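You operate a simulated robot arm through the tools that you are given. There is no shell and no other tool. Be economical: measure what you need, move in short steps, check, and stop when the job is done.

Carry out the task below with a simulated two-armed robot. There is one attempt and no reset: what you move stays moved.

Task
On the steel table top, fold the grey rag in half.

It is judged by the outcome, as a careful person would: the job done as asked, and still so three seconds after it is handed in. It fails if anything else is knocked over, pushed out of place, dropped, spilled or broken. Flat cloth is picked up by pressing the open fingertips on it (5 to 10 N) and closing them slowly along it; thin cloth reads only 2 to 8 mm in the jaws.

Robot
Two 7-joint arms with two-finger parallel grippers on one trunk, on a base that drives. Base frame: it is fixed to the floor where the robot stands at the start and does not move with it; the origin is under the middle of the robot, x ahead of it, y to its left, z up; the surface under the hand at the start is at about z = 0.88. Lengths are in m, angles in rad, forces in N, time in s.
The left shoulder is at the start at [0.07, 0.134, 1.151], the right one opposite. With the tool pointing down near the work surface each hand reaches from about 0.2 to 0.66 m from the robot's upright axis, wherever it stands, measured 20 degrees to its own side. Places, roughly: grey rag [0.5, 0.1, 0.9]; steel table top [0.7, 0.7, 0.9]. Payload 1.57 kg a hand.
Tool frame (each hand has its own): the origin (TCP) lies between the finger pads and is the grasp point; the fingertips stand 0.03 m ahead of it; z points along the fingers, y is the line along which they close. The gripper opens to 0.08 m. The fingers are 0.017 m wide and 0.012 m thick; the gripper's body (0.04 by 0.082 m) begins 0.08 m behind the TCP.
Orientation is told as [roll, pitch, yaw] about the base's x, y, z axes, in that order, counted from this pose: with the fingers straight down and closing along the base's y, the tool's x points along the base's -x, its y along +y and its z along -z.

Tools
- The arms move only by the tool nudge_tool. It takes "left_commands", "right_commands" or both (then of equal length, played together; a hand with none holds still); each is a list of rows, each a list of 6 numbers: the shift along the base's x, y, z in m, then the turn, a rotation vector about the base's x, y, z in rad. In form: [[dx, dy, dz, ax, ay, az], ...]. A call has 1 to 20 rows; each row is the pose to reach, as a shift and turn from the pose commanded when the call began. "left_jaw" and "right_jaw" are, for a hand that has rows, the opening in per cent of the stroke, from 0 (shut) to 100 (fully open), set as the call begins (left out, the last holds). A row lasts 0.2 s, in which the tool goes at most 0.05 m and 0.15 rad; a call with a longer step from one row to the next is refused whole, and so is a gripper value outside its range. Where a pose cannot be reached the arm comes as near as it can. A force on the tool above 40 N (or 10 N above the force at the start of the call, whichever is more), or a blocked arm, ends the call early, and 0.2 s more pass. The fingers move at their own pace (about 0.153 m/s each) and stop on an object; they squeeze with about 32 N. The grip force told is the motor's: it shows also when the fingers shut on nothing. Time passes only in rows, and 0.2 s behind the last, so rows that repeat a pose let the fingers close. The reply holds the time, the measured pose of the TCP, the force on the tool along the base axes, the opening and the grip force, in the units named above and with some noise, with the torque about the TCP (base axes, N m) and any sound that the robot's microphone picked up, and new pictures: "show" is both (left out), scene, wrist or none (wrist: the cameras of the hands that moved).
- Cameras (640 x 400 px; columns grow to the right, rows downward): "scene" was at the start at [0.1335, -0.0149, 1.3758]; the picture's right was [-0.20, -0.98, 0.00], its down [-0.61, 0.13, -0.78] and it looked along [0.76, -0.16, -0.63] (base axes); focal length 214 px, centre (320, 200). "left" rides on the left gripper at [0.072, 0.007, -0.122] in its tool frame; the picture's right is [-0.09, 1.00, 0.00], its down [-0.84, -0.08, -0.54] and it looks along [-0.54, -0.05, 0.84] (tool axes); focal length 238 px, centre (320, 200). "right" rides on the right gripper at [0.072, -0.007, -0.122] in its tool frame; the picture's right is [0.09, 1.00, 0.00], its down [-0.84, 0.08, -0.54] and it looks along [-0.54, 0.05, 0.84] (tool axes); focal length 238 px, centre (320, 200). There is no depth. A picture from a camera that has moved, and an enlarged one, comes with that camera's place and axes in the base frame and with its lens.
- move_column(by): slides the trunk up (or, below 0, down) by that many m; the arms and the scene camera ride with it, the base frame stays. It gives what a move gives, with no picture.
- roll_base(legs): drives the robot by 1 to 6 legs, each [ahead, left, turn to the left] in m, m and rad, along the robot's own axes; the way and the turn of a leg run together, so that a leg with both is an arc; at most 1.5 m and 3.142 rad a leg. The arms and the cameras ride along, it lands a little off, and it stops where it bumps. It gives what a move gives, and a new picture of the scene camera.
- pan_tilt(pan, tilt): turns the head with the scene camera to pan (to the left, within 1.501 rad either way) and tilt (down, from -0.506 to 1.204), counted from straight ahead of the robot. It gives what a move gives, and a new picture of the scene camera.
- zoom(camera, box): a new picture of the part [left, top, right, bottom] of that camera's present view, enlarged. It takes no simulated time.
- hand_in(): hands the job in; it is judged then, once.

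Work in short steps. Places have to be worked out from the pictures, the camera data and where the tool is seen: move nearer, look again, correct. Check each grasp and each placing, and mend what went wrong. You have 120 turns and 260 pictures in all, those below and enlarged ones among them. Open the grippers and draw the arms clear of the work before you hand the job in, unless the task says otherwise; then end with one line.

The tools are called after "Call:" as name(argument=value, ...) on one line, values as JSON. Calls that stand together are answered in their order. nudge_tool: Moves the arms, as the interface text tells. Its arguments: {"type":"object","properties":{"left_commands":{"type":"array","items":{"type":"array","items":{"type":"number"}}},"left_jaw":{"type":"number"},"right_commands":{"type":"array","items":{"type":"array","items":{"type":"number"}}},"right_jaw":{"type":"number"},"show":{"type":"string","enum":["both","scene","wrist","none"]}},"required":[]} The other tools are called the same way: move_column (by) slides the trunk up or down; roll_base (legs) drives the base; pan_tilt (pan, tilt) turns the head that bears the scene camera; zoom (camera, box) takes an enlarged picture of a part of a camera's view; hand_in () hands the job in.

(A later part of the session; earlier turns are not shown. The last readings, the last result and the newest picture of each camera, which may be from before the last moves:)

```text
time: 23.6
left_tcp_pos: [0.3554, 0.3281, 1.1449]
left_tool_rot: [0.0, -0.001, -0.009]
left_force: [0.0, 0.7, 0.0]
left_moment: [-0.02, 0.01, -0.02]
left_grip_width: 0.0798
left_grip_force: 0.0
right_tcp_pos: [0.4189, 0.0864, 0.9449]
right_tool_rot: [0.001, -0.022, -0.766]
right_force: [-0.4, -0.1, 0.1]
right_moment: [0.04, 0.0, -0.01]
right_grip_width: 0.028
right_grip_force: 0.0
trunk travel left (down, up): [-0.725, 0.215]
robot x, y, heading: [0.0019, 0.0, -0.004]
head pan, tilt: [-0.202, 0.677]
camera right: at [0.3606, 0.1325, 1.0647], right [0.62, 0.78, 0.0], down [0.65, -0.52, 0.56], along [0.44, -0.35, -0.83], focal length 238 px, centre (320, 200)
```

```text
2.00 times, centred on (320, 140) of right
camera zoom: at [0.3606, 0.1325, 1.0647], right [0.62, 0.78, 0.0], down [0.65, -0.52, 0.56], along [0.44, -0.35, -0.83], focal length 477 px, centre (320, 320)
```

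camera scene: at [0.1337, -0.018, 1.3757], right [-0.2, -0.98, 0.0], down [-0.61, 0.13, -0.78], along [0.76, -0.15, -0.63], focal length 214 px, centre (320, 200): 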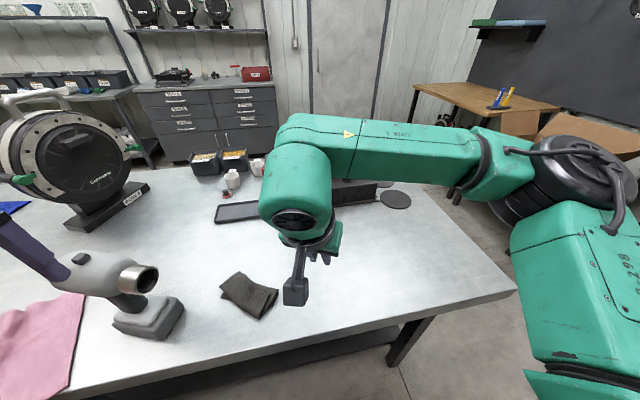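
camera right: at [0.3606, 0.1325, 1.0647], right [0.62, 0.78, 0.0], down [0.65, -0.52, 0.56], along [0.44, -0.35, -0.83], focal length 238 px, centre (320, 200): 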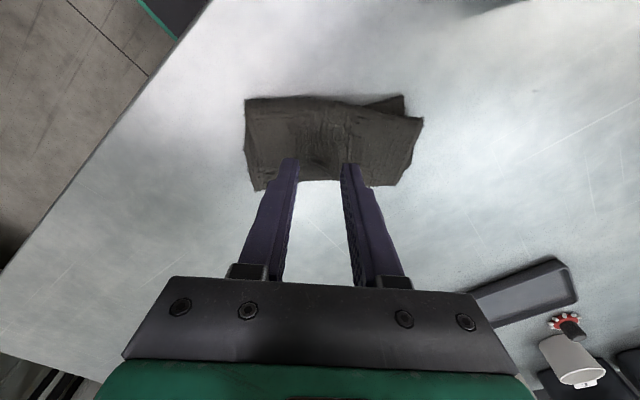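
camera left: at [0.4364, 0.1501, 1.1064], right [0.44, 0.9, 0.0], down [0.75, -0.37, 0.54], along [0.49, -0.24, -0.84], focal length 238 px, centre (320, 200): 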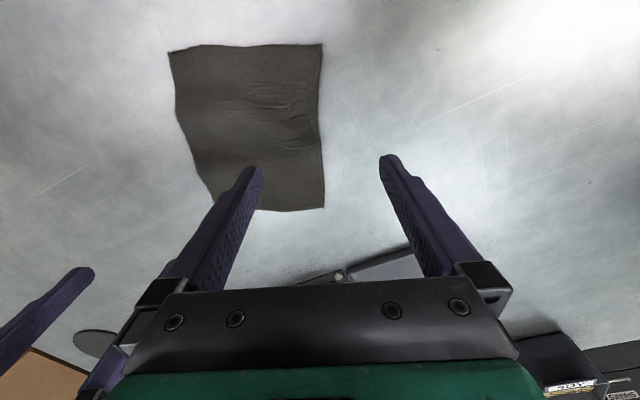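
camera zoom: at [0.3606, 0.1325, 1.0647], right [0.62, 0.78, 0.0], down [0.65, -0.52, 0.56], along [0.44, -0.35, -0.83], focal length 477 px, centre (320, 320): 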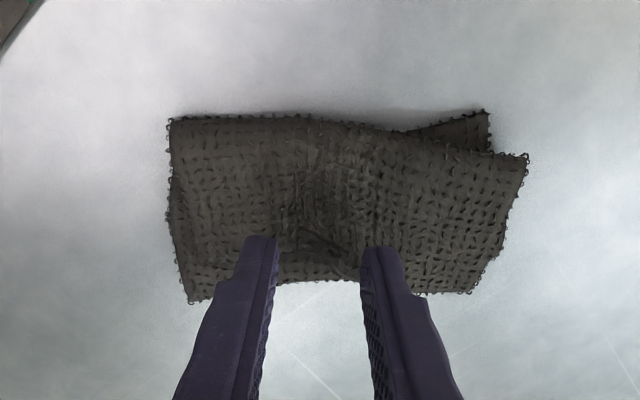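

The fingers straddle the ridge. I lower them to light contact on the top layer.

Call:
nudge_tool(right_commands=[[0, 0, -0.007, 0, 0, 0], [0, 0, -0.014, 0, 0, 0], [0, 0, -0.018, 0, 0, 0]], show="none")

```text
time: 24.4
left_tcp_pos: [0.3556, 0.3273, 1.1468]
left_tool_rot: [0.0, -0.001, -0.009]
left_force: [-0.1, -0.2, -0.6]
left_moment: [-0.03, 0.0, 0.01]
left_grip_width: 0.08
left_grip_force: 0.1
right_tcp_pos: [0.4186, 0.0864, 0.9267]
right_tool_rot: [0.0, -0.019, -0.765]
right_force: [-0.6, 0.5, 0.3]
right_moment: [-0.05, 0.03, 0.01]
right_grip_width: 0.0278
right_grip_force: 0.1
trunk travel left (down, up): [-0.725, 0.215]
robot x, y, heading: [0.0021, 0.0004, 0.001]
head pan, tilt: [-0.202, 0.677]
```

Call:
nudge_tool(right_commands=[[0, 0, -0.002, 0, 0, 0], [0, 0, -0.004, 0, 0, 0], [0, 0, -0.005, 0, 0, 0]], show="none")

```text
time: 25.2
left_tcp_pos: [0.3541, 0.3275, 1.1464]
left_tool_rot: [0.0, 0.0, -0.01]
left_force: [0.2, -0.7, 0.5]
left_moment: [-0.01, 0.01, -0.02]
left_grip_width: 0.0802
left_grip_force: 0.1
right_tcp_pos: [0.419, 0.0859, 0.9224]
right_tool_rot: [0.002, -0.021, -0.765]
right_force: [-0.9, 0.1, 3.8]
right_moment: [0.04, -0.07, -0.02]
right_grip_width: 0.028
right_grip_force: 0.0
trunk travel left (down, up): [-0.725, 0.215]
robot x, y, heading: [0.0017, 0.0009, 0.002]
head pan, tilt: [-0.202, 0.677]
```

Light contact at 3.8 N. I close slowly.

Call:
nudge_tool(right_commands=[[0, 0, -0.001, 0, 0, 0], [0, 0, -0.001, 0, 0, 0]], right_jaw=24, show="none")

Call:
nudge_tool(right_commands=[[0, 0, 0, 0, 0, 0], [0, 0, 0, 0, 0, 0]], right_jaw=12, show="none")

Call:
nudge_tool(right_commands=[[0, 0, 0, 0, 0, 0], [0, 0, 0, 0, 0, 0], [0, 0, 0, 0, 0, 0]], right_jaw=0, show="none")

Call:
nudge_tool(right_commands=[[0, 0, 0.01, 0, 0, 0], [0, 0, 0.025, 0, 0, 0], [0, 0, 0.04, 0, 0, 0]], show="wrist")

Call:
zoom(camera="scene", box=[180, 200, 340, 330])

```text
time: 25.8
left_tcp_pos: [0.3549, 0.3277, 1.1445]
left_tool_rot: [0.0, -0.002, -0.008]
left_force: [0.0, 0.3, -1.0]
left_moment: [0.0, 0.02, 0.01]
left_grip_width: 0.0801
left_grip_force: 0.0
right_tcp_pos: [0.418, 0.087, 0.9206]
right_tool_rot: [0.0, -0.021, -0.764]
right_force: [0.2, -0.4, 4.1]
right_moment: [-0.02, 0.03, 0.04]
right_grip_width: 0.0187
right_grip_force: 0.1
trunk travel left (down, up): [-0.725, 0.215]
robot x, y, heading: [0.0008, -0.0033, 0.001]
head pan, tilt: [-0.202, 0.677]
```

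```text
time: 26.4
left_tcp_pos: [0.3542, 0.3277, 1.1461]
left_tool_rot: [-0.001, -0.002, -0.009]
left_force: [0.4, 0.7, -0.5]
left_moment: [0.02, 0.01, -0.04]
left_grip_width: 0.0801
left_grip_force: 0.0
right_tcp_pos: [0.4193, 0.0853, 0.9211]
right_tool_rot: [0.0, -0.021, -0.764]
right_force: [0.2, -0.4, 4.2]
right_moment: [-0.01, 0.04, 0.02]
right_grip_width: 0.0095
right_grip_force: 0.1
trunk travel left (down, up): [-0.725, 0.215]
robot x, y, heading: [0.002, 0.0041, -0.002]
head pan, tilt: [-0.202, 0.677]
```

```text
time: 27.2
left_tcp_pos: [0.3552, 0.3279, 1.1458]
left_tool_rot: [0.001, -0.001, -0.01]
left_force: [-0.4, -0.5, 0.6]
left_moment: [0.02, -0.01, 0.03]
left_grip_width: 0.0801
left_grip_force: 0.1
right_tcp_pos: [0.4185, 0.086, 0.9206]
right_tool_rot: [-0.001, -0.022, -0.764]
right_force: [0.4, 0.2, 3.2]
right_moment: [0.03, 0.03, 0.01]
right_grip_width: 0.0028
right_grip_force: 24.6
trunk travel left (down, up): [-0.725, 0.215]
robot x, y, heading: [-0.0006, -0.0007, -0.0]
head pan, tilt: [-0.202, 0.677]
```

```text
time: 28.0
left_tcp_pos: [0.3555, 0.3278, 1.1461]
left_tool_rot: [0.001, 0.0, -0.008]
left_force: [0.3, 0.3, 0.7]
left_moment: [-0.01, 0.01, 0.01]
left_grip_width: 0.0801
left_grip_force: 0.1
right_tcp_pos: [0.4206, 0.0867, 0.9615]
right_tool_rot: [0.001, -0.021, -0.763]
right_force: [0.5, 0.4, 0.5]
right_moment: [0.01, 0.01, 0.0]
right_grip_width: 0.0027
right_grip_force: 23.8
trunk travel left (down, up): [-0.725, 0.215]
robot x, y, heading: [-0.0011, -0.0035, 0.004]
head pan, tilt: [-0.202, 0.677]
camera right: at [0.3611, 0.1315, 1.081], right [0.62, 0.78, 0.0], down [0.65, -0.52, 0.56], along [0.44, -0.35, -0.83], focal length 238 px, centre (320, 200)
```

right: 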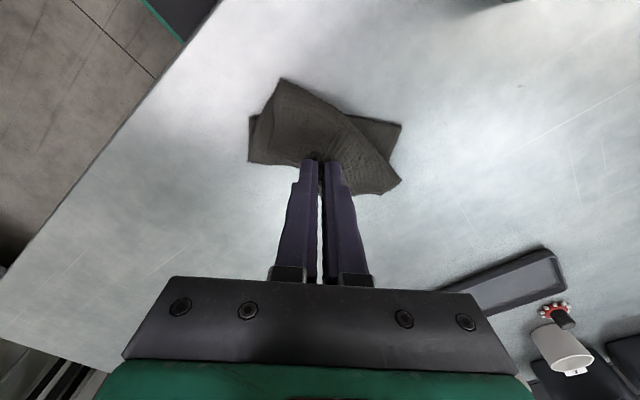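

```text
3.08 times, centred on (260, 265) of scene
camera zoom: at [0.1332, -0.0148, 1.3758], right [-0.2, -0.98, 0.0], down [-0.61, 0.13, -0.78], along [0.76, -0.16, -0.63], focal length 660 px, centre (505, 0)
```

zoom: 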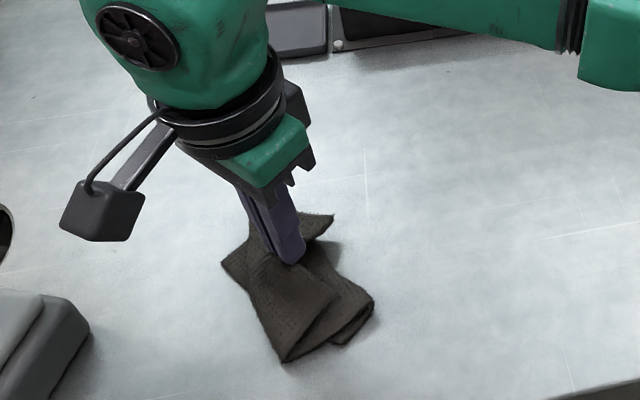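

The top layer is held. I draw it out away from the robot to unfold everything flat.

Call:
nudge_tool(right_commands=[[0.02, -0.009, 0.015, 0, 0, 0.05], [0.045, -0.02, 0.02, 0, 0, 0.1], [0.07, -0.03, 0.015, 0, 0, 0.15], [0.095, -0.041, 0.0, 0, 0, 0.2], [0.115, -0.05, -0.02, 0, 0, 0.25], [0.125, -0.054, -0.033, 0, 0, 0.28]])

Call:
zoom(camera="scene", box=[180, 200, 340, 330])

```text
time: 29.4
left_tcp_pos: [0.3545, 0.3281, 1.1456]
left_tool_rot: [0.0, 0.002, -0.01]
left_force: [-0.5, 0.2, 0.4]
left_moment: [0.03, 0.0, 0.0]
left_grip_width: 0.0798
left_grip_force: 0.1
right_tcp_pos: [0.5449, 0.0328, 0.9275]
right_tool_rot: [0.0, -0.022, -0.483]
right_force: [-0.5, -0.1, -0.6]
right_moment: [0.02, 0.01, -0.06]
right_grip_width: 0.0029
right_grip_force: 24.6
trunk travel left (down, up): [-0.725, 0.215]
robot x, y, heading: [-0.0015, 0.0035, -0.004]
head pan, tilt: [-0.202, 0.677]
camera scene: at [0.1336, -0.0145, 1.3758], right [-0.2, -0.98, 0.0], down [-0.61, 0.13, -0.78], along [0.76, -0.16, -0.63], focal length 214 px, centre (320, 200)
camera right: at [0.476, 0.0598, 1.0472], right [0.38, 0.92, 0.0], down [0.77, -0.32, 0.56], along [0.52, -0.21, -0.83], focal length 238 px, centre (320, 200)
```

scene: 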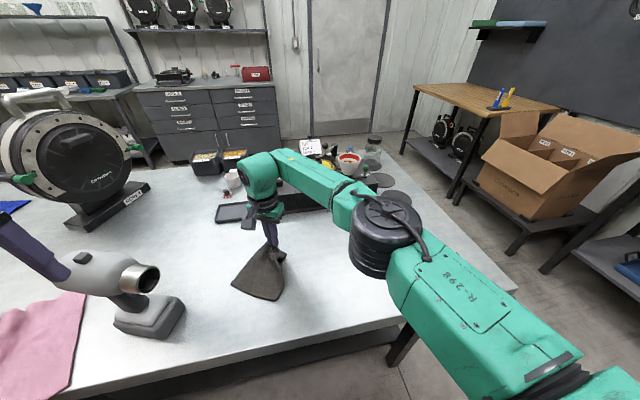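
right: 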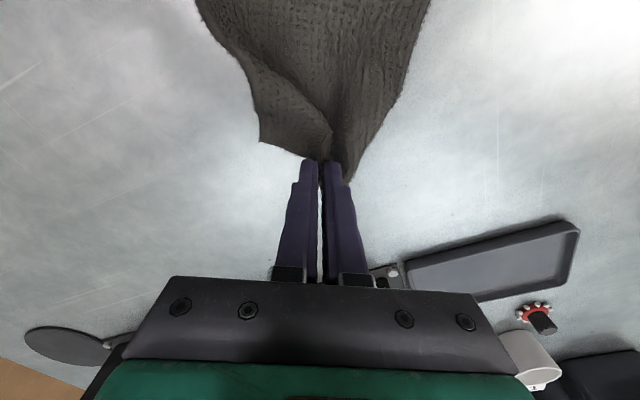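

```text
3.08 times, centred on (260, 265) of scene
camera zoom: at [0.1336, -0.0145, 1.3758], right [-0.2, -0.98, 0.0], down [-0.61, 0.13, -0.78], along [0.76, -0.16, -0.63], focal length 660 px, centre (505, 0)
```

zoom: 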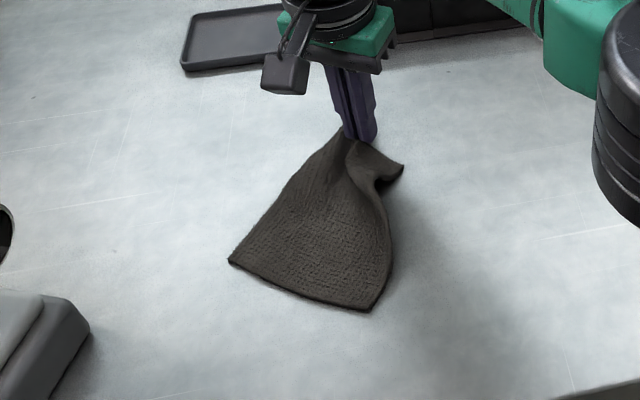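

It's unfolded, single layer again. I lower, release, and back off to see how flat it lies.

Call:
nudge_tool(right_commands=[[0.003, -0.0015, -0.006, 0, 0, 0], [0.003, -0.0015, -0.01, 0, 0, 0]], show="none")

Call:
nudge_tool(right_commands=[[0, 0, 0, 0, 0, 0], [0, 0, 0, 0, 0, 0]], right_jaw=20, show="none")

Call:
nudge_tool(right_commands=[[0, 0, 0.03, 0, 0, 0], [0, 0, 0.07, 0, 0, 0], [0, 0, 0.1, 0, 0, 0]], show="wrist")

Call:
zoom(camera="scene", box=[180, 200, 340, 330])

```text
time: 30.0
left_tcp_pos: [0.3542, 0.3272, 1.1462]
left_tool_rot: [-0.002, -0.001, -0.009]
left_force: [0.9, 0.7, -1.0]
left_moment: [0.01, 0.0, 0.01]
left_grip_width: 0.0798
left_grip_force: 0.0
right_tcp_pos: [0.5468, 0.031, 0.9188]
right_tool_rot: [0.002, -0.022, -0.484]
right_force: [0.9, -0.4, 3.6]
right_moment: [0.01, 0.01, -0.07]
right_grip_width: 0.0028
right_grip_force: 24.7
trunk travel left (down, up): [-0.725, 0.215]
robot x, y, heading: [0.0005, -0.005, 0.004]
head pan, tilt: [-0.202, 0.677]
```

```text
time: 30.6
left_tcp_pos: [0.3541, 0.3283, 1.1457]
left_tool_rot: [-0.001, -0.002, -0.009]
left_force: [0.3, 0.7, 1.2]
left_moment: [0.03, 0.03, 0.02]
left_grip_width: 0.08
left_grip_force: 0.1
right_tcp_pos: [0.5465, 0.0295, 0.9175]
right_tool_rot: [0.001, -0.02, -0.485]
right_force: [-0.6, 0.0, 2.4]
right_moment: [0.03, 0.03, 0.03]
right_grip_width: 0.0156
right_grip_force: 0.0
trunk travel left (down, up): [-0.725, 0.215]
robot x, y, heading: [-0.002, 0.0, -0.001]
head pan, tilt: [-0.202, 0.677]
```

```text
time: 31.4
left_tcp_pos: [0.3554, 0.3276, 1.1463]
left_tool_rot: [0.001, -0.002, -0.008]
left_force: [0.6, 0.3, 0.8]
left_moment: [0.02, 0.01, -0.01]
left_grip_width: 0.0801
left_grip_force: 0.1
right_tcp_pos: [0.5465, 0.0319, 1.0178]
right_tool_rot: [0.0, -0.021, -0.484]
right_force: [0.2, 0.2, 0.0]
right_moment: [0.02, -0.01, -0.03]
right_grip_width: 0.0162
right_grip_force: 0.1
trunk travel left (down, up): [-0.725, 0.215]
robot x, y, heading: [0.0022, -0.0005, -0.003]
head pan, tilt: [-0.202, 0.677]
camera right: at [0.4775, 0.0584, 1.1378], right [0.38, 0.92, 0.0], down [0.77, -0.32, 0.56], along [0.52, -0.21, -0.83], focal length 238 px, centre (320, 200)
```

right: 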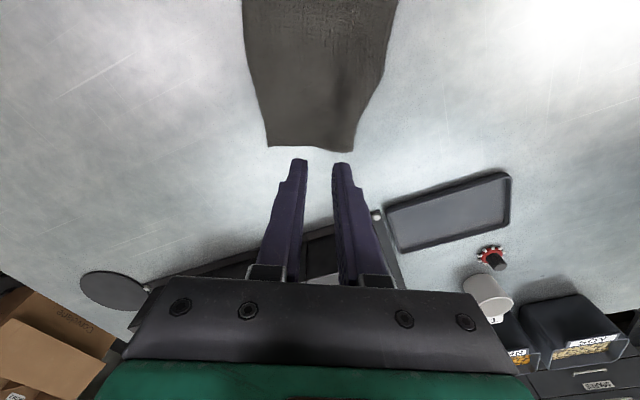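

```text
3.08 times, centred on (260, 265) of scene
camera zoom: at [0.133, -0.0144, 1.3758], right [-0.2, -0.98, 0.0], down [-0.61, 0.13, -0.78], along [0.76, -0.16, -0.63], focal length 660 px, centre (505, 0)
```

zoom: 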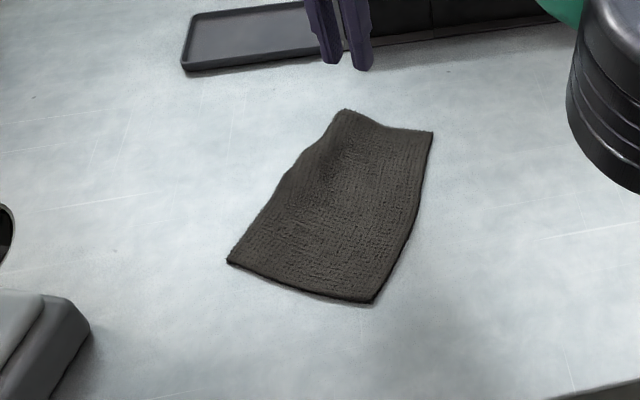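

The rag is flat again, and near edge CD is clean (C≈(0.391,0.032), D≈(0.447,0.145)). This time I'll use the left hand yawed outward about +62°, so the jaws close perpendicular to the near edge and the hem hangs freely. First the right arm goes clear and the left hand moves over.

Call:
nudge_tool(right_commands=[[-0.03, -0.02, 0.03, 0, 0, 0.05], [-0.06, -0.05, 0.055, 0, 0, 0.1], [-0.08, -0.085, 0.075, 0, 0, 0.15], [-0.105, -0.12, 0.09, 0, 0, 0.2], [-0.13, -0.155, 0.1, 0, 0, 0.25], [-0.155, -0.19, 0.11, 0, 0, 0.3], [-0.17, -0.22, 0.11, 0, 0, 0.35], [-0.17, -0.24, 0.11, 0, 0, 0.4]], show="none")

Call:
nudge_tool(left_commands=[[0.009, -0.03, 0, 0, 0, 0.135], [0.018, -0.06, 0, 0, 0, 0.27], [0.027, -0.09, 0, 0, 0, 0.405], [0.037, -0.12, 0, 0, 0, 0.54], [0.046, -0.15, 0, 0, 0, 0.675], [0.055, -0.18, -0.01, 0, 0, 0.81], [0.064, -0.21, -0.03, 0, 0, 0.945], [0.073, -0.243, -0.06, 0, 0, 1.08], [0.073, -0.243, -0.1, 0, 0, 1.08], [0.073, -0.243, -0.14, 0, 0, 1.08]], left_jaw=40)

```text
time: 33.2
left_tcp_pos: [0.3558, 0.3276, 1.1453]
left_tool_rot: [0.0, -0.001, -0.008]
left_force: [0.4, 0.4, -0.1]
left_moment: [0.01, -0.04, 0.0]
left_grip_width: 0.0799
left_grip_force: 0.1
right_tcp_pos: [0.3782, -0.2108, 1.1271]
right_tool_rot: [0.0, -0.019, -0.082]
right_force: [-0.3, 0.2, 0.2]
right_moment: [0.01, 0.01, 0.03]
right_grip_width: 0.0159
right_grip_force: 0.1
trunk travel left (down, up): [-0.725, 0.215]
robot x, y, heading: [0.0008, -0.0018, 0.0]
head pan, tilt: [-0.202, 0.677]
```

```text
time: 35.4
left_tcp_pos: [0.4298, 0.0851, 1.0059]
left_tool_rot: [0.0, 0.0, 1.073]
left_force: [-0.4, -0.3, 0.4]
left_moment: [0.0, 0.0, 0.03]
left_grip_width: 0.0319
left_grip_force: 0.0
right_tcp_pos: [0.3786, -0.2101, 1.1274]
right_tool_rot: [-0.001, -0.02, -0.084]
right_force: [-0.1, -0.4, 0.6]
right_moment: [0.0, 0.0, -0.02]
right_grip_width: 0.0159
right_grip_force: 0.0
trunk travel left (down, up): [-0.725, 0.215]
robot x, y, heading: [0.0017, 0.0025, 0.0]
head pan, tilt: [-0.202, 0.677]
camera scene: at [0.1342, -0.0146, 1.3757], right [-0.2, -0.98, 0.0], down [-0.61, 0.13, -0.78], along [0.76, -0.16, -0.63], focal length 214 px, centre (320, 200)
camera left: at [0.3895, 0.0244, 1.1275], right [-0.83, 0.56, 0.0], down [0.47, 0.7, 0.54], along [0.3, 0.45, -0.84], focal length 238 px, centre (320, 200)
```

scene: 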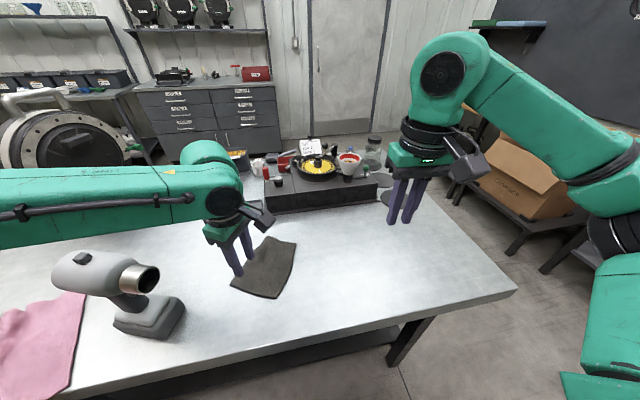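
left: 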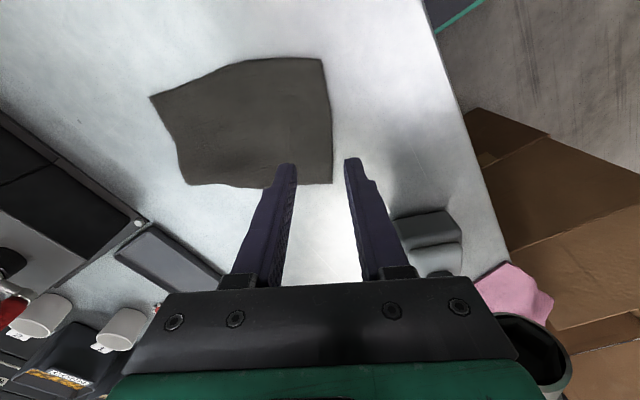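

The left hand is placed well: the edge midpoint computes to (0.4216,0.0875) and TCP is 9 mm inside it. I lower with a 20 mm jaw opening.

Call:
nudge_tool(left_commands=[[0, -0.001, -0.03, 0, 0, 0], [0, -0.002, -0.055, 0, 0, 0], [0, -0.002, -0.075, 0, 0, 0], [0, -0.002, -0.085, 0, 0, 0]], left_jaw=27, show="wrist")

Call:
zoom(camera="left", box=[220, 80, 420, 240])

```text
time: 36.4
left_tcp_pos: [0.4288, 0.0823, 0.9217]
left_tool_rot: [-0.001, 0.001, 1.071]
left_force: [-1.3, -0.7, 0.0]
left_moment: [0.01, -0.01, -0.01]
left_grip_width: 0.0217
left_grip_force: 0.0
right_tcp_pos: [0.3775, -0.2109, 1.1289]
right_tool_rot: [0.001, -0.02, -0.084]
right_force: [-0.7, -0.1, 0.1]
right_moment: [0.01, -0.02, -0.04]
right_grip_width: 0.0161
right_grip_force: 0.2
trunk travel left (down, up): [-0.725, 0.215]
robot x, y, heading: [-0.0012, 0.0052, 0.002]
head pan, tilt: [-0.202, 0.677]
camera left: at [0.3884, 0.0217, 1.0433], right [-0.83, 0.56, 0.0], down [0.47, 0.7, 0.54], along [0.3, 0.45, -0.84], focal length 238 px, centre (320, 200)
```

left: 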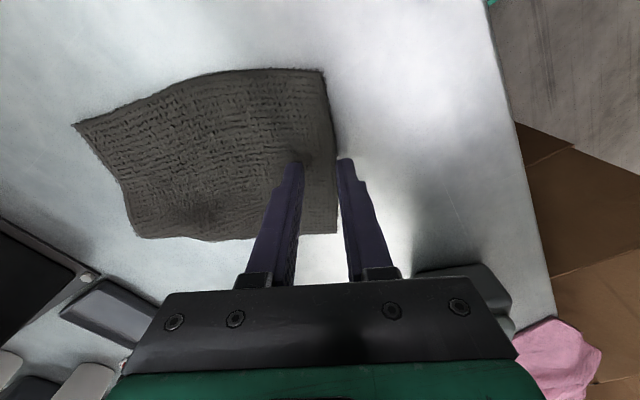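

```text
2.50 times, centred on (320, 160) of left
camera zoom: at [0.3884, 0.0217, 1.0433], right [-0.83, 0.56, 0.0], down [0.47, 0.7, 0.54], along [0.3, 0.45, -0.84], focal length 596 px, centre (320, 300)
```

zoom: 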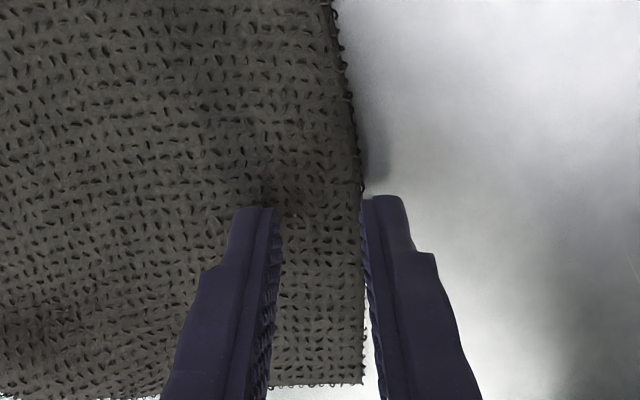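

Placement is exactly as intended, with the outer finger just off the edge. I lower to contact.

Call:
nudge_tool(left_commands=[[0, 0, -0.003, 0, 0, 0], [0, 0, -0.006, 0, 0, 0], [0, 0, -0.0075, 0, 0, 0]], show="none")

```text
time: 37.2
left_tcp_pos: [0.4289, 0.0823, 0.915]
left_tool_rot: [0.001, -0.002, 1.072]
left_force: [-0.2, -0.4, 1.9]
left_moment: [0.02, 0.0, 0.01]
left_grip_width: 0.0214
left_grip_force: 0.1
right_tcp_pos: [0.3772, -0.2099, 1.128]
right_tool_rot: [0.0, -0.021, -0.084]
right_force: [0.6, -0.1, -0.3]
right_moment: [-0.02, -0.03, -0.03]
right_grip_width: 0.016
right_grip_force: 0.0
trunk travel left (down, up): [-0.725, 0.215]
robot x, y, heading: [0.0025, -0.0021, 0.002]
head pan, tilt: [-0.202, 0.677]
```

Call:
nudge_tool(left_commands=[[0, 0, -0.0015, 0, 0, 0], [0, 0, -0.002, 0, 0, 0]], left_jaw=21, show="none")

Call:
nudge_tool(left_commands=[[0, 0, 0, 0, 0, 0], [0, 0, 0, 0, 0, 0]], left_jaw=13, show="wrist")

Call:
zoom(camera="left", box=[220, 80, 420, 240])

```text
time: 37.8
left_tcp_pos: [0.4287, 0.0827, 0.9138]
left_tool_rot: [-0.001, 0.0, 1.071]
left_force: [0.1, 0.0, 8.7]
left_moment: [-0.01, -0.07, 0.0]
left_grip_width: 0.0155
left_grip_force: 0.0
right_tcp_pos: [0.3769, -0.2109, 1.1278]
right_tool_rot: [-0.001, -0.021, -0.085]
right_force: [-0.1, 0.3, -0.1]
right_moment: [0.0, 0.03, 0.04]
right_grip_width: 0.0159
right_grip_force: 0.2
trunk travel left (down, up): [-0.725, 0.215]
robot x, y, heading: [-0.0015, 0.0, -0.002]
head pan, tilt: [-0.202, 0.677]
```

```text
time: 38.4
left_tcp_pos: [0.4277, 0.083, 0.9128]
left_tool_rot: [-0.001, -0.002, 1.072]
left_force: [1.0, 0.1, 11.5]
left_moment: [0.0, -0.08, 0.01]
left_grip_width: 0.0086
left_grip_force: 0.2
right_tcp_pos: [0.3768, -0.211, 1.1281]
right_tool_rot: [0.0, -0.022, -0.085]
right_force: [-0.8, -0.3, -0.3]
right_moment: [-0.02, -0.01, 0.02]
right_grip_width: 0.0161
right_grip_force: 0.0
trunk travel left (down, up): [-0.725, 0.215]
robot x, y, heading: [-0.0007, 0.0017, -0.002]
head pan, tilt: [-0.202, 0.677]
camera left: at [0.3875, 0.0216, 1.0347], right [-0.83, 0.56, 0.0], down [0.47, 0.7, 0.54], along [0.3, 0.45, -0.84], focal length 238 px, centre (320, 200)
```

left: 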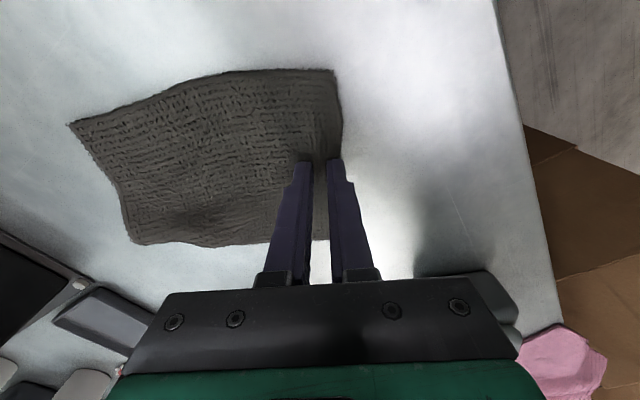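

```text
2.50 times, centred on (320, 160) of left
camera zoom: at [0.3875, 0.0216, 1.0347], right [-0.83, 0.56, 0.0], down [0.47, 0.7, 0.54], along [0.3, 0.45, -0.84], focal length 596 px, centre (320, 300)
```

zoom: 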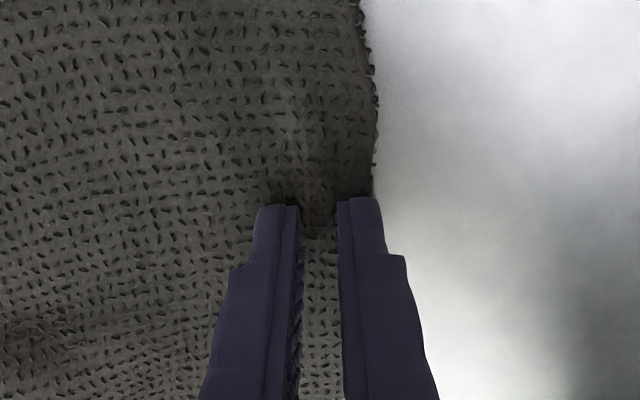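

The edge has slid under the outer finger, which is fine since both fingers are now on the hem. I close fully and lift slightly.

Call:
nudge_tool(left_commands=[[0, 0, 0, 0, 0, 0], [0, 0, 0, 0, 0, 0], [0, 0, 0, 0, 0, 0]], left_jaw=0, show="none")

Call:
nudge_tool(left_commands=[[0.003, -0.0015, 0.01, 0, 0, 0], [0.008, -0.004, 0.025, 0, 0, 0]], show="wrist")

Call:
zoom(camera="scene", box=[180, 200, 340, 330])

```text
time: 39.2
left_tcp_pos: [0.4283, 0.082, 0.9135]
left_tool_rot: [-0.002, -0.001, 1.071]
left_force: [3.3, 0.2, 14.1]
left_moment: [-0.03, -0.11, -0.01]
left_grip_width: 0.0
left_grip_force: 21.6
right_tcp_pos: [0.3757, -0.2107, 1.127]
right_tool_rot: [0.001, -0.021, -0.085]
right_force: [0.8, 0.0, 0.7]
right_moment: [-0.03, 0.01, 0.02]
right_grip_width: 0.0162
right_grip_force: 0.1
trunk travel left (down, up): [-0.725, 0.215]
robot x, y, heading: [0.0002, -0.001, -0.002]
head pan, tilt: [-0.202, 0.677]
```

```text
time: 39.8
left_tcp_pos: [0.4352, 0.0779, 0.9361]
left_tool_rot: [0.003, -0.002, 1.071]
left_force: [0.0, 0.0, 0.1]
left_moment: [-0.02, 0.0, 0.03]
left_grip_width: 0.0
left_grip_force: 21.1
right_tcp_pos: [0.3771, -0.2107, 1.1276]
right_tool_rot: [0.0, -0.02, -0.083]
right_force: [-0.5, 0.9, 1.8]
right_moment: [-0.04, -0.01, 0.03]
right_grip_width: 0.0156
right_grip_force: 0.1
trunk travel left (down, up): [-0.725, 0.215]
robot x, y, heading: [0.0022, -0.003, 0.0]
head pan, tilt: [-0.202, 0.677]
camera left: at [0.3957, 0.0176, 1.058], right [-0.83, 0.56, 0.0], down [0.47, 0.7, 0.54], along [0.3, 0.45, -0.84], focal length 238 px, centre (320, 200)
```

left: 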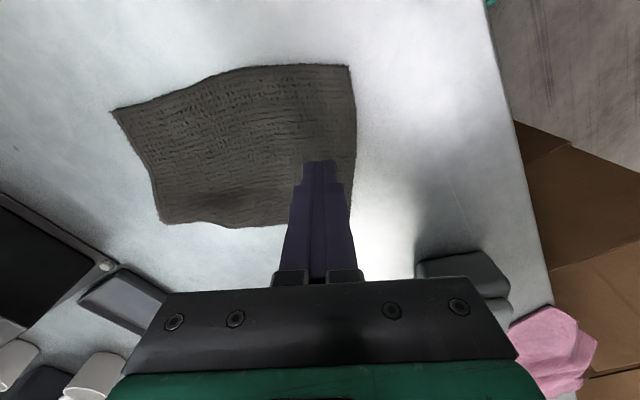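

```text
3.08 times, centred on (260, 265) of scene
camera zoom: at [0.1329, -0.0153, 1.3757], right [-0.2, -0.98, 0.0], down [-0.61, 0.13, -0.78], along [0.76, -0.16, -0.63], focal length 660 px, centre (505, 0)
```

zoom: 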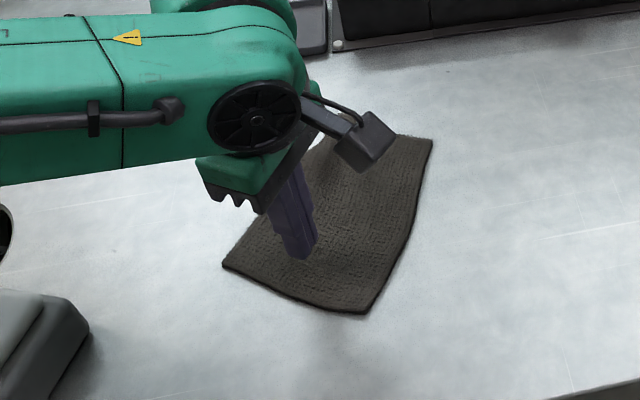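

The jaws read 0, so the hem slipped out: the outer finger was off the cloth and the rag has slid about 7 mm toward me. I reopen, so that both fingers now sit on the hem, and go down again.

Call:
nudge_tool(left_commands=[[-0.005, 0.005, 0, 0, 0, 0], [-0.005, 0.005, -0.008, 0, 0, 0], [-0.005, 0.005, -0.015, 0, 0, 0]], left_jaw=28, show="none")

Call:
zoom(camera="left", box=[220, 80, 420, 240])

```text
time: 40.6
left_tcp_pos: [0.4318, 0.0844, 0.9201]
left_tool_rot: [0.0, 0.001, 1.073]
left_force: [-0.3, -0.6, -0.1]
left_moment: [0.04, 0.01, -0.02]
left_grip_width: 0.0224
left_grip_force: 0.1
right_tcp_pos: [0.3781, -0.2106, 1.1287]
right_tool_rot: [-0.001, -0.02, -0.084]
right_force: [-0.2, 0.7, 0.2]
right_moment: [0.02, 0.0, 0.0]
right_grip_width: 0.016
right_grip_force: 0.0
trunk travel left (down, up): [-0.725, 0.215]
robot x, y, heading: [-0.0015, -0.0002, 0.003]
head pan, tilt: [-0.202, 0.677]
```

```text
2.50 times, centred on (320, 160) of left
camera zoom: at [0.3918, 0.0228, 1.043], right [-0.83, 0.56, 0.0], down [0.47, 0.7, 0.54], along [0.3, 0.45, -0.84], focal length 596 px, centre (320, 300)
```

zoom: 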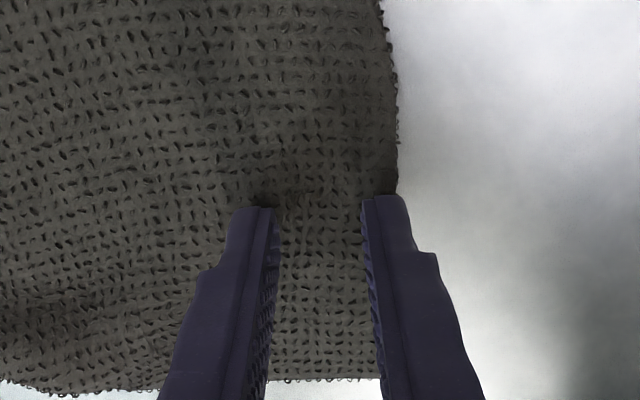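

Now the outer finger covers the last 8 mm of cloth, as wanted. I press down and close slowly.

Call:
nudge_tool(left_commands=[[0, 0, -0.004, 0, 0, 0], [0, 0, -0.007, 0, 0, 0], [0, 0, -0.0085, 0, 0, 0]], show="none")

Call:
nudge_tool(left_commands=[[0, 0, 0, 0, 0, 0], [0, 0, 0, 0, 0, 0]], left_jaw=20, show="none")

Call:
zoom(camera="left", box=[220, 80, 420, 240])

```text
time: 41.4
left_tcp_pos: [0.4318, 0.0829, 0.9135]
left_tool_rot: [-0.001, -0.002, 1.071]
left_force: [0.5, -0.1, 4.4]
left_moment: [-0.04, -0.02, -0.01]
left_grip_width: 0.0224
left_grip_force: 0.0
right_tcp_pos: [0.3764, -0.2112, 1.1267]
right_tool_rot: [0.001, -0.021, -0.083]
right_force: [-0.4, -0.3, 0.0]
right_moment: [0.0, 0.0, -0.02]
right_grip_width: 0.0161
right_grip_force: 0.1
trunk travel left (down, up): [-0.725, 0.215]
robot x, y, heading: [0.0023, -0.0009, 0.001]
head pan, tilt: [-0.202, 0.677]
```

```text
time: 42.0
left_tcp_pos: [0.4322, 0.0831, 0.9134]
left_tool_rot: [-0.001, -0.002, 1.073]
left_force: [0.4, 0.2, 5.8]
left_moment: [0.0, -0.03, -0.02]
left_grip_width: 0.0156
left_grip_force: 0.0
right_tcp_pos: [0.376, -0.211, 1.1277]
right_tool_rot: [0.0, -0.022, -0.084]
right_force: [-0.5, -0.1, -0.5]
right_moment: [-0.02, -0.01, 0.01]
right_grip_width: 0.0158
right_grip_force: 0.0
trunk travel left (down, up): [-0.725, 0.215]
robot x, y, heading: [-0.0048, -0.0035, 0.002]
head pan, tilt: [-0.202, 0.677]
```

```text
2.50 times, centred on (320, 160) of left
camera zoom: at [0.3909, 0.0229, 1.0353], right [-0.83, 0.56, 0.0], down [0.47, 0.7, 0.54], along [0.3, 0.45, -0.84], focal length 596 px, centre (320, 300)
```

zoom: 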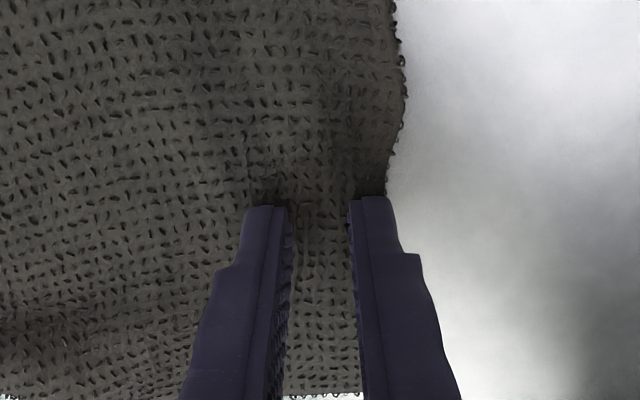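

The cloth is buckling up between the fingers. I keep closing, then lift.

Call:
nudge_tool(left_commands=[[0, 0, 0, 0, 0, 0], [0, 0, 0, 0, 0, 0]], left_jaw=11, show="none")

Call:
nudge_tool(left_commands=[[0, 0, 0, 0, 0, 0], [0, 0, 0, 0, 0, 0], [0, 0, 0, 0, 0, 0]], left_jaw=0, show="none")

Call:
nudge_tool(left_commands=[[0.004, -0.002, 0.015, 0, 0, 0], [0.011, -0.006, 0.035, 0, 0, 0]], show="wrist")

Call:
zoom(camera="scene", box=[180, 200, 340, 330])

```text
time: 42.6
left_tcp_pos: [0.4304, 0.0828, 0.9136]
left_tool_rot: [0.002, -0.003, 1.072]
left_force: [0.5, 0.2, 6.8]
left_moment: [-0.01, -0.06, -0.02]
left_grip_width: 0.0088
left_grip_force: 0.4
right_tcp_pos: [0.3759, -0.2114, 1.1268]
right_tool_rot: [0.001, -0.022, -0.085]
right_force: [0.3, -0.6, -0.3]
right_moment: [-0.01, 0.0, -0.06]
right_grip_width: 0.0164
right_grip_force: 0.0
trunk travel left (down, up): [-0.725, 0.215]
robot x, y, heading: [-0.0021, -0.0006, 0.005]
head pan, tilt: [-0.202, 0.677]
```

```text
time: 43.4
left_tcp_pos: [0.4307, 0.0832, 0.9132]
left_tool_rot: [0.001, -0.001, 1.072]
left_force: [0.5, 0.6, 7.1]
left_moment: [-0.03, -0.01, -0.02]
left_grip_width: 0.0
left_grip_force: 21.3
right_tcp_pos: [0.3768, -0.21, 1.1266]
right_tool_rot: [0.001, -0.02, -0.085]
right_force: [0.6, 0.2, 0.3]
right_moment: [0.02, 0.03, -0.02]
right_grip_width: 0.016
right_grip_force: 0.0
trunk travel left (down, up): [-0.725, 0.215]
robot x, y, heading: [-0.0001, -0.002, 0.005]
head pan, tilt: [-0.202, 0.677]
```

```text
time: 44.0
left_tcp_pos: [0.4425, 0.0777, 0.948]
left_tool_rot: [0.002, -0.003, 1.071]
left_force: [1.0, 0.2, 0.0]
left_moment: [-0.01, 0.01, 0.03]
left_grip_width: 0.0
left_grip_force: 21.0
right_tcp_pos: [0.3783, -0.2107, 1.1274]
right_tool_rot: [0.0, -0.022, -0.084]
right_force: [0.0, 0.9, -0.3]
right_moment: [-0.02, -0.01, -0.04]
right_grip_width: 0.0162
right_grip_force: 0.1
trunk travel left (down, up): [-0.725, 0.215]
robot x, y, heading: [-0.0, 0.0006, -0.002]
head pan, tilt: [-0.202, 0.677]
camera left: at [0.4024, 0.0166, 1.0704], right [-0.83, 0.56, 0.0], down [0.47, 0.7, 0.54], along [0.3, 0.45, -0.84], focal length 238 px, centre (320, 200)
```

left: 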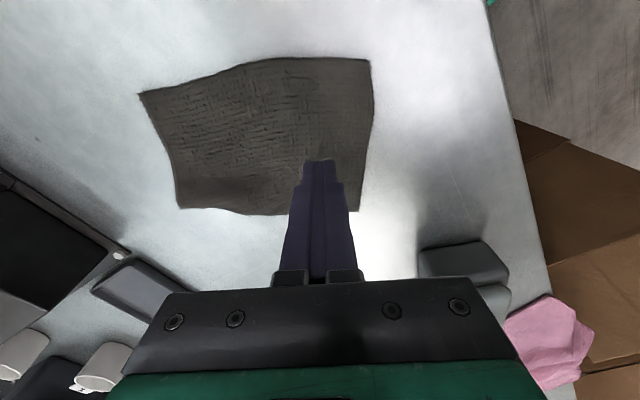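

```text
3.08 times, centred on (260, 265) of scene
camera zoom: at [0.1332, -0.0153, 1.3757], right [-0.2, -0.98, 0.0], down [-0.61, 0.13, -0.78], along [0.76, -0.16, -0.63], focal length 660 px, centre (505, 0)
```

zoom: 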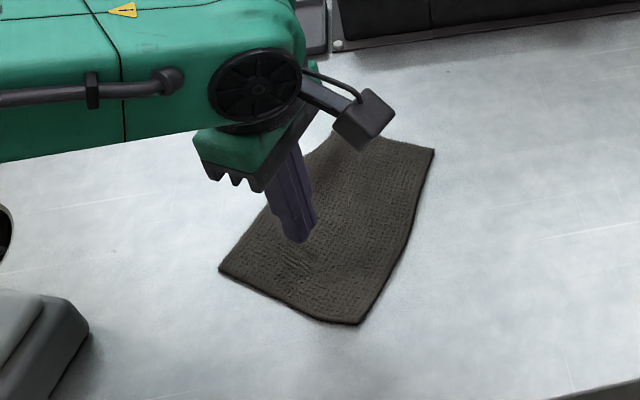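

It slipped again: this closing direction drags the cloth rather than buckling it. Closing along the edge held well, so I go back to the right hand on far edge AB, with a smaller bite and more tilt, releasing while the flap leans past vertical instead of pressing it down. First the left arm goes home.

Call:
nudge_tool(left_commands=[[0, 0, 0.04, 0, 0, 0], [0, 0, 0.08, 0, 0, 0], [0, 0, 0.12, 0, 0, 0], [0, 0.02, 0.16, 0, 0, 0], [-0.01, 0.05, 0.19, 0, 0, -0.13], [-0.02, 0.08, 0.2, 0, 0, -0.27], [-0.03, 0.11, 0.2, 0, 0, -0.4], [-0.04, 0.14, 0.2, 0, 0, -0.54], [-0.05, 0.17, 0.2, 0, 0, -0.67], [-0.06, 0.2, 0.2, 0, 0, -0.81], [-0.075, 0.23, 0.2, 0, 0, -0.94], [-0.09, 0.25, 0.2, 0, 0, -1.07]], show="none")

Call:
nudge_tool(right_commands=[[0.03, 0.03, -0.01, 0, 0, -0.06], [0.06, 0.06, -0.03, 0, 0, -0.12], [0.09, 0.09, -0.05, 0, 0, -0.18], [0.12, 0.12, -0.07, 0, 0, -0.25], [0.14, 0.155, -0.09, 0, 0, -0.32], [0.16, 0.185, -0.115, 0, 0.01, -0.39], [0.175, 0.21, -0.14, 0, 0.02, -0.46], [0.175, 0.22, -0.17, 0, 0.02, -0.46]], right_jaw=40, show="wrist")

Call:
zoom(camera="scene", box=[180, 200, 340, 330])

```text
time: 46.6
left_tcp_pos: [0.3515, 0.3282, 1.1476]
left_tool_rot: [-0.001, -0.002, -0.002]
left_force: [-0.2, -1.3, 0.0]
left_moment: [-0.02, 0.01, 0.02]
left_grip_width: 0.0002
left_grip_force: 22.3
right_tcp_pos: [0.3761, -0.2102, 1.1284]
right_tool_rot: [0.002, -0.021, -0.082]
right_force: [-0.3, 1.1, -0.3]
right_moment: [0.02, 0.01, 0.02]
right_grip_width: 0.0163
right_grip_force: 0.1
trunk travel left (down, up): [-0.725, 0.215]
robot x, y, heading: [0.001, -0.0002, -0.0]
head pan, tilt: [-0.202, 0.677]
```

```text
time: 48.4
left_tcp_pos: [0.3522, 0.3272, 1.1468]
left_tool_rot: [0.001, 0.001, 0.001]
left_force: [-0.7, 0.4, -0.6]
left_moment: [0.0, 0.0, -0.01]
left_grip_width: 0.0
left_grip_force: 21.1
right_tcp_pos: [0.5531, 0.0091, 0.9562]
right_tool_rot: [-0.005, -0.001, -0.545]
right_force: [-0.3, 0.4, -0.4]
right_moment: [0.03, -0.01, 0.02]
right_grip_width: 0.0323
right_grip_force: 0.1
trunk travel left (down, up): [-0.725, 0.215]
robot x, y, heading: [-0.0014, -0.0032, 0.0]
head pan, tilt: [-0.202, 0.677]
camera right: at [0.4884, 0.0413, 1.078], right [0.44, 0.9, -0.01], down [0.76, -0.36, 0.54], along [0.49, -0.24, -0.84], focal length 238 px, centre (320, 200)
```

right: 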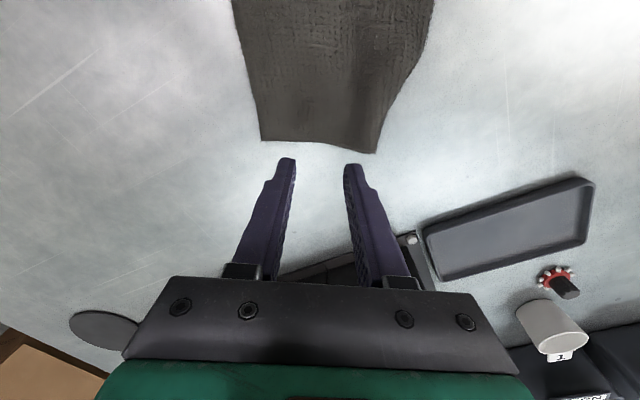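

```text
3.08 times, centred on (260, 265) of scene
camera zoom: at [0.1338, -0.0149, 1.3758], right [-0.2, -0.98, 0.0], down [-0.61, 0.13, -0.78], along [0.76, -0.16, -0.63], focal length 660 px, centre (505, 0)
```

zoom: 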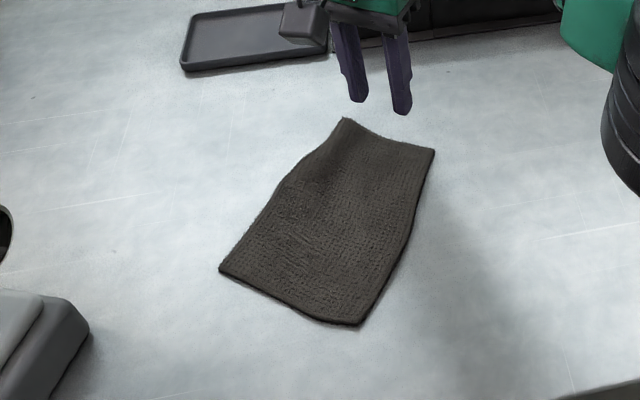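

Edge midpoint is about (0.551,0.009) at the right yaw. I move 5 mm back, giving about 11 mm of finger on the cloth, and go down to near contact.

Call:
nudge_tool(right_commands=[[-0.003, 0.001, -0.015, 0, 0, 0], [-0.005, 0.002, -0.028, 0, 0, 0], [-0.005, 0.002, -0.036, 0, 0, 0], [-0.005, 0.002, -0.04, 0, 0, 0]], show="none")

Call:
zoom(camera="right", box=[220, 80, 420, 240])

```text
time: 49.4
left_tcp_pos: [0.3522, 0.3272, 1.1483]
left_tool_rot: [0.001, 0.0, 0.002]
left_force: [1.1, 0.4, 0.7]
left_moment: [0.01, 0.01, 0.03]
left_grip_width: 0.0
left_grip_force: 21.7
right_tcp_pos: [0.547, 0.012, 0.9181]
right_tool_rot: [-0.006, -0.001, -0.544]
right_force: [-0.2, 0.7, 0.3]
right_moment: [0.03, 0.03, -0.06]
right_grip_width: 0.0321
right_grip_force: 0.1
trunk travel left (down, up): [-0.725, 0.215]
robot x, y, heading: [-0.0007, 0.0, 0.001]
head pan, tilt: [-0.202, 0.677]
```

```text
2.50 times, centred on (320, 160) of right
camera zoom: at [0.4828, 0.0432, 1.0389], right [0.44, 0.9, -0.01], down [0.76, -0.36, 0.54], along [0.49, -0.24, -0.84], focal length 596 px, centre (320, 300)
```

zoom: 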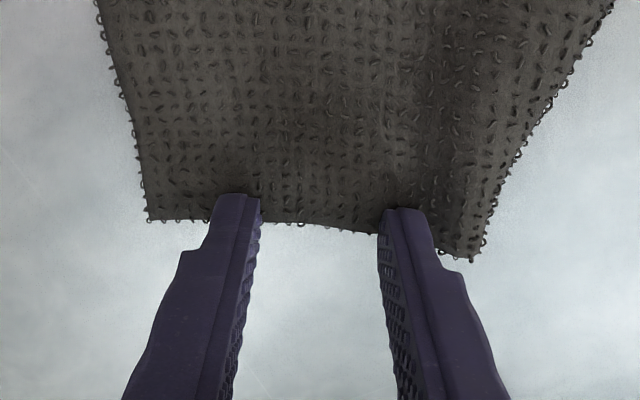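

Well placed. I press and close in steps as before.

Call:
nudge_tool(right_commands=[[0, 0, -0.003, 0, 0, 0], [0, 0, -0.0045, 0, 0, 0]], show="none")

Call:
nudge_tool(right_commands=[[0, 0, 0, 0, 0, 0], [0, 0, 0, 0, 0, 0]], right_jaw=30, show="none")

Call:
nudge_tool(right_commands=[[0, 0, 0, 0, 0, 0], [0, 0, 0, 0, 0, 0]], right_jaw=20, show="none")

Call:
zoom(camera="right", box=[220, 80, 420, 240])

```text
time: 50.0
left_tcp_pos: [0.3518, 0.3256, 1.1493]
left_tool_rot: [0.0, -0.002, 0.003]
left_force: [1.0, 0.8, 0.7]
left_moment: [0.0, 0.0, 0.01]
left_grip_width: 0.0
left_grip_force: 20.6
right_tcp_pos: [0.5477, 0.0132, 0.9129]
right_tool_rot: [-0.005, -0.001, -0.545]
right_force: [1.6, 1.2, 7.0]
right_moment: [0.21, -0.1, -0.05]
right_grip_width: 0.0324
right_grip_force: 0.2
trunk travel left (down, up): [-0.725, 0.215]
robot x, y, heading: [0.0012, 0.0011, -0.001]
head pan, tilt: [-0.202, 0.677]
```

```text
time: 50.6
left_tcp_pos: [0.3515, 0.3265, 1.1499]
left_tool_rot: [0.0, -0.002, 0.002]
left_force: [-0.7, 0.3, 0.3]
left_moment: [-0.02, -0.02, 0.02]
left_grip_width: 0.0
left_grip_force: 21.5
right_tcp_pos: [0.5463, 0.0124, 0.9142]
right_tool_rot: [-0.008, -0.003, -0.545]
right_force: [0.0, -1.0, 8.0]
right_moment: [0.11, -0.06, 0.02]
right_grip_width: 0.0231
right_grip_force: 0.1
trunk travel left (down, up): [-0.725, 0.215]
robot x, y, heading: [0.0, 0.0022, 0.003]
head pan, tilt: [-0.202, 0.677]
```

```text
time: 51.2
left_tcp_pos: [0.3508, 0.3281, 1.1476]
left_tool_rot: [0.0, -0.002, 0.003]
left_force: [0.5, 0.5, 1.1]
left_moment: [0.02, 0.0, -0.03]
left_grip_width: 0.0001
left_grip_force: 21.4
right_tcp_pos: [0.5458, 0.0114, 0.915]
right_tool_rot: [-0.004, -0.003, -0.543]
right_force: [-0.8, -1.0, 8.7]
right_moment: [0.08, -0.04, -0.02]
right_grip_width: 0.0145
right_grip_force: 0.1
trunk travel left (down, up): [-0.725, 0.215]
robot x, y, heading: [-0.0009, -0.0024, 0.003]
head pan, tilt: [-0.202, 0.677]
```

```text
2.50 times, centred on (320, 160) of right
camera zoom: at [0.4814, 0.0433, 1.0351], right [0.44, 0.9, -0.01], down [0.76, -0.36, 0.54], along [0.49, -0.24, -0.84], focal length 596 px, centre (320, 300)
```

zoom: 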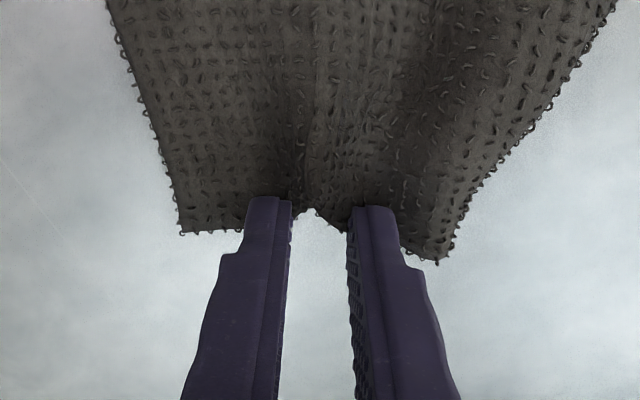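

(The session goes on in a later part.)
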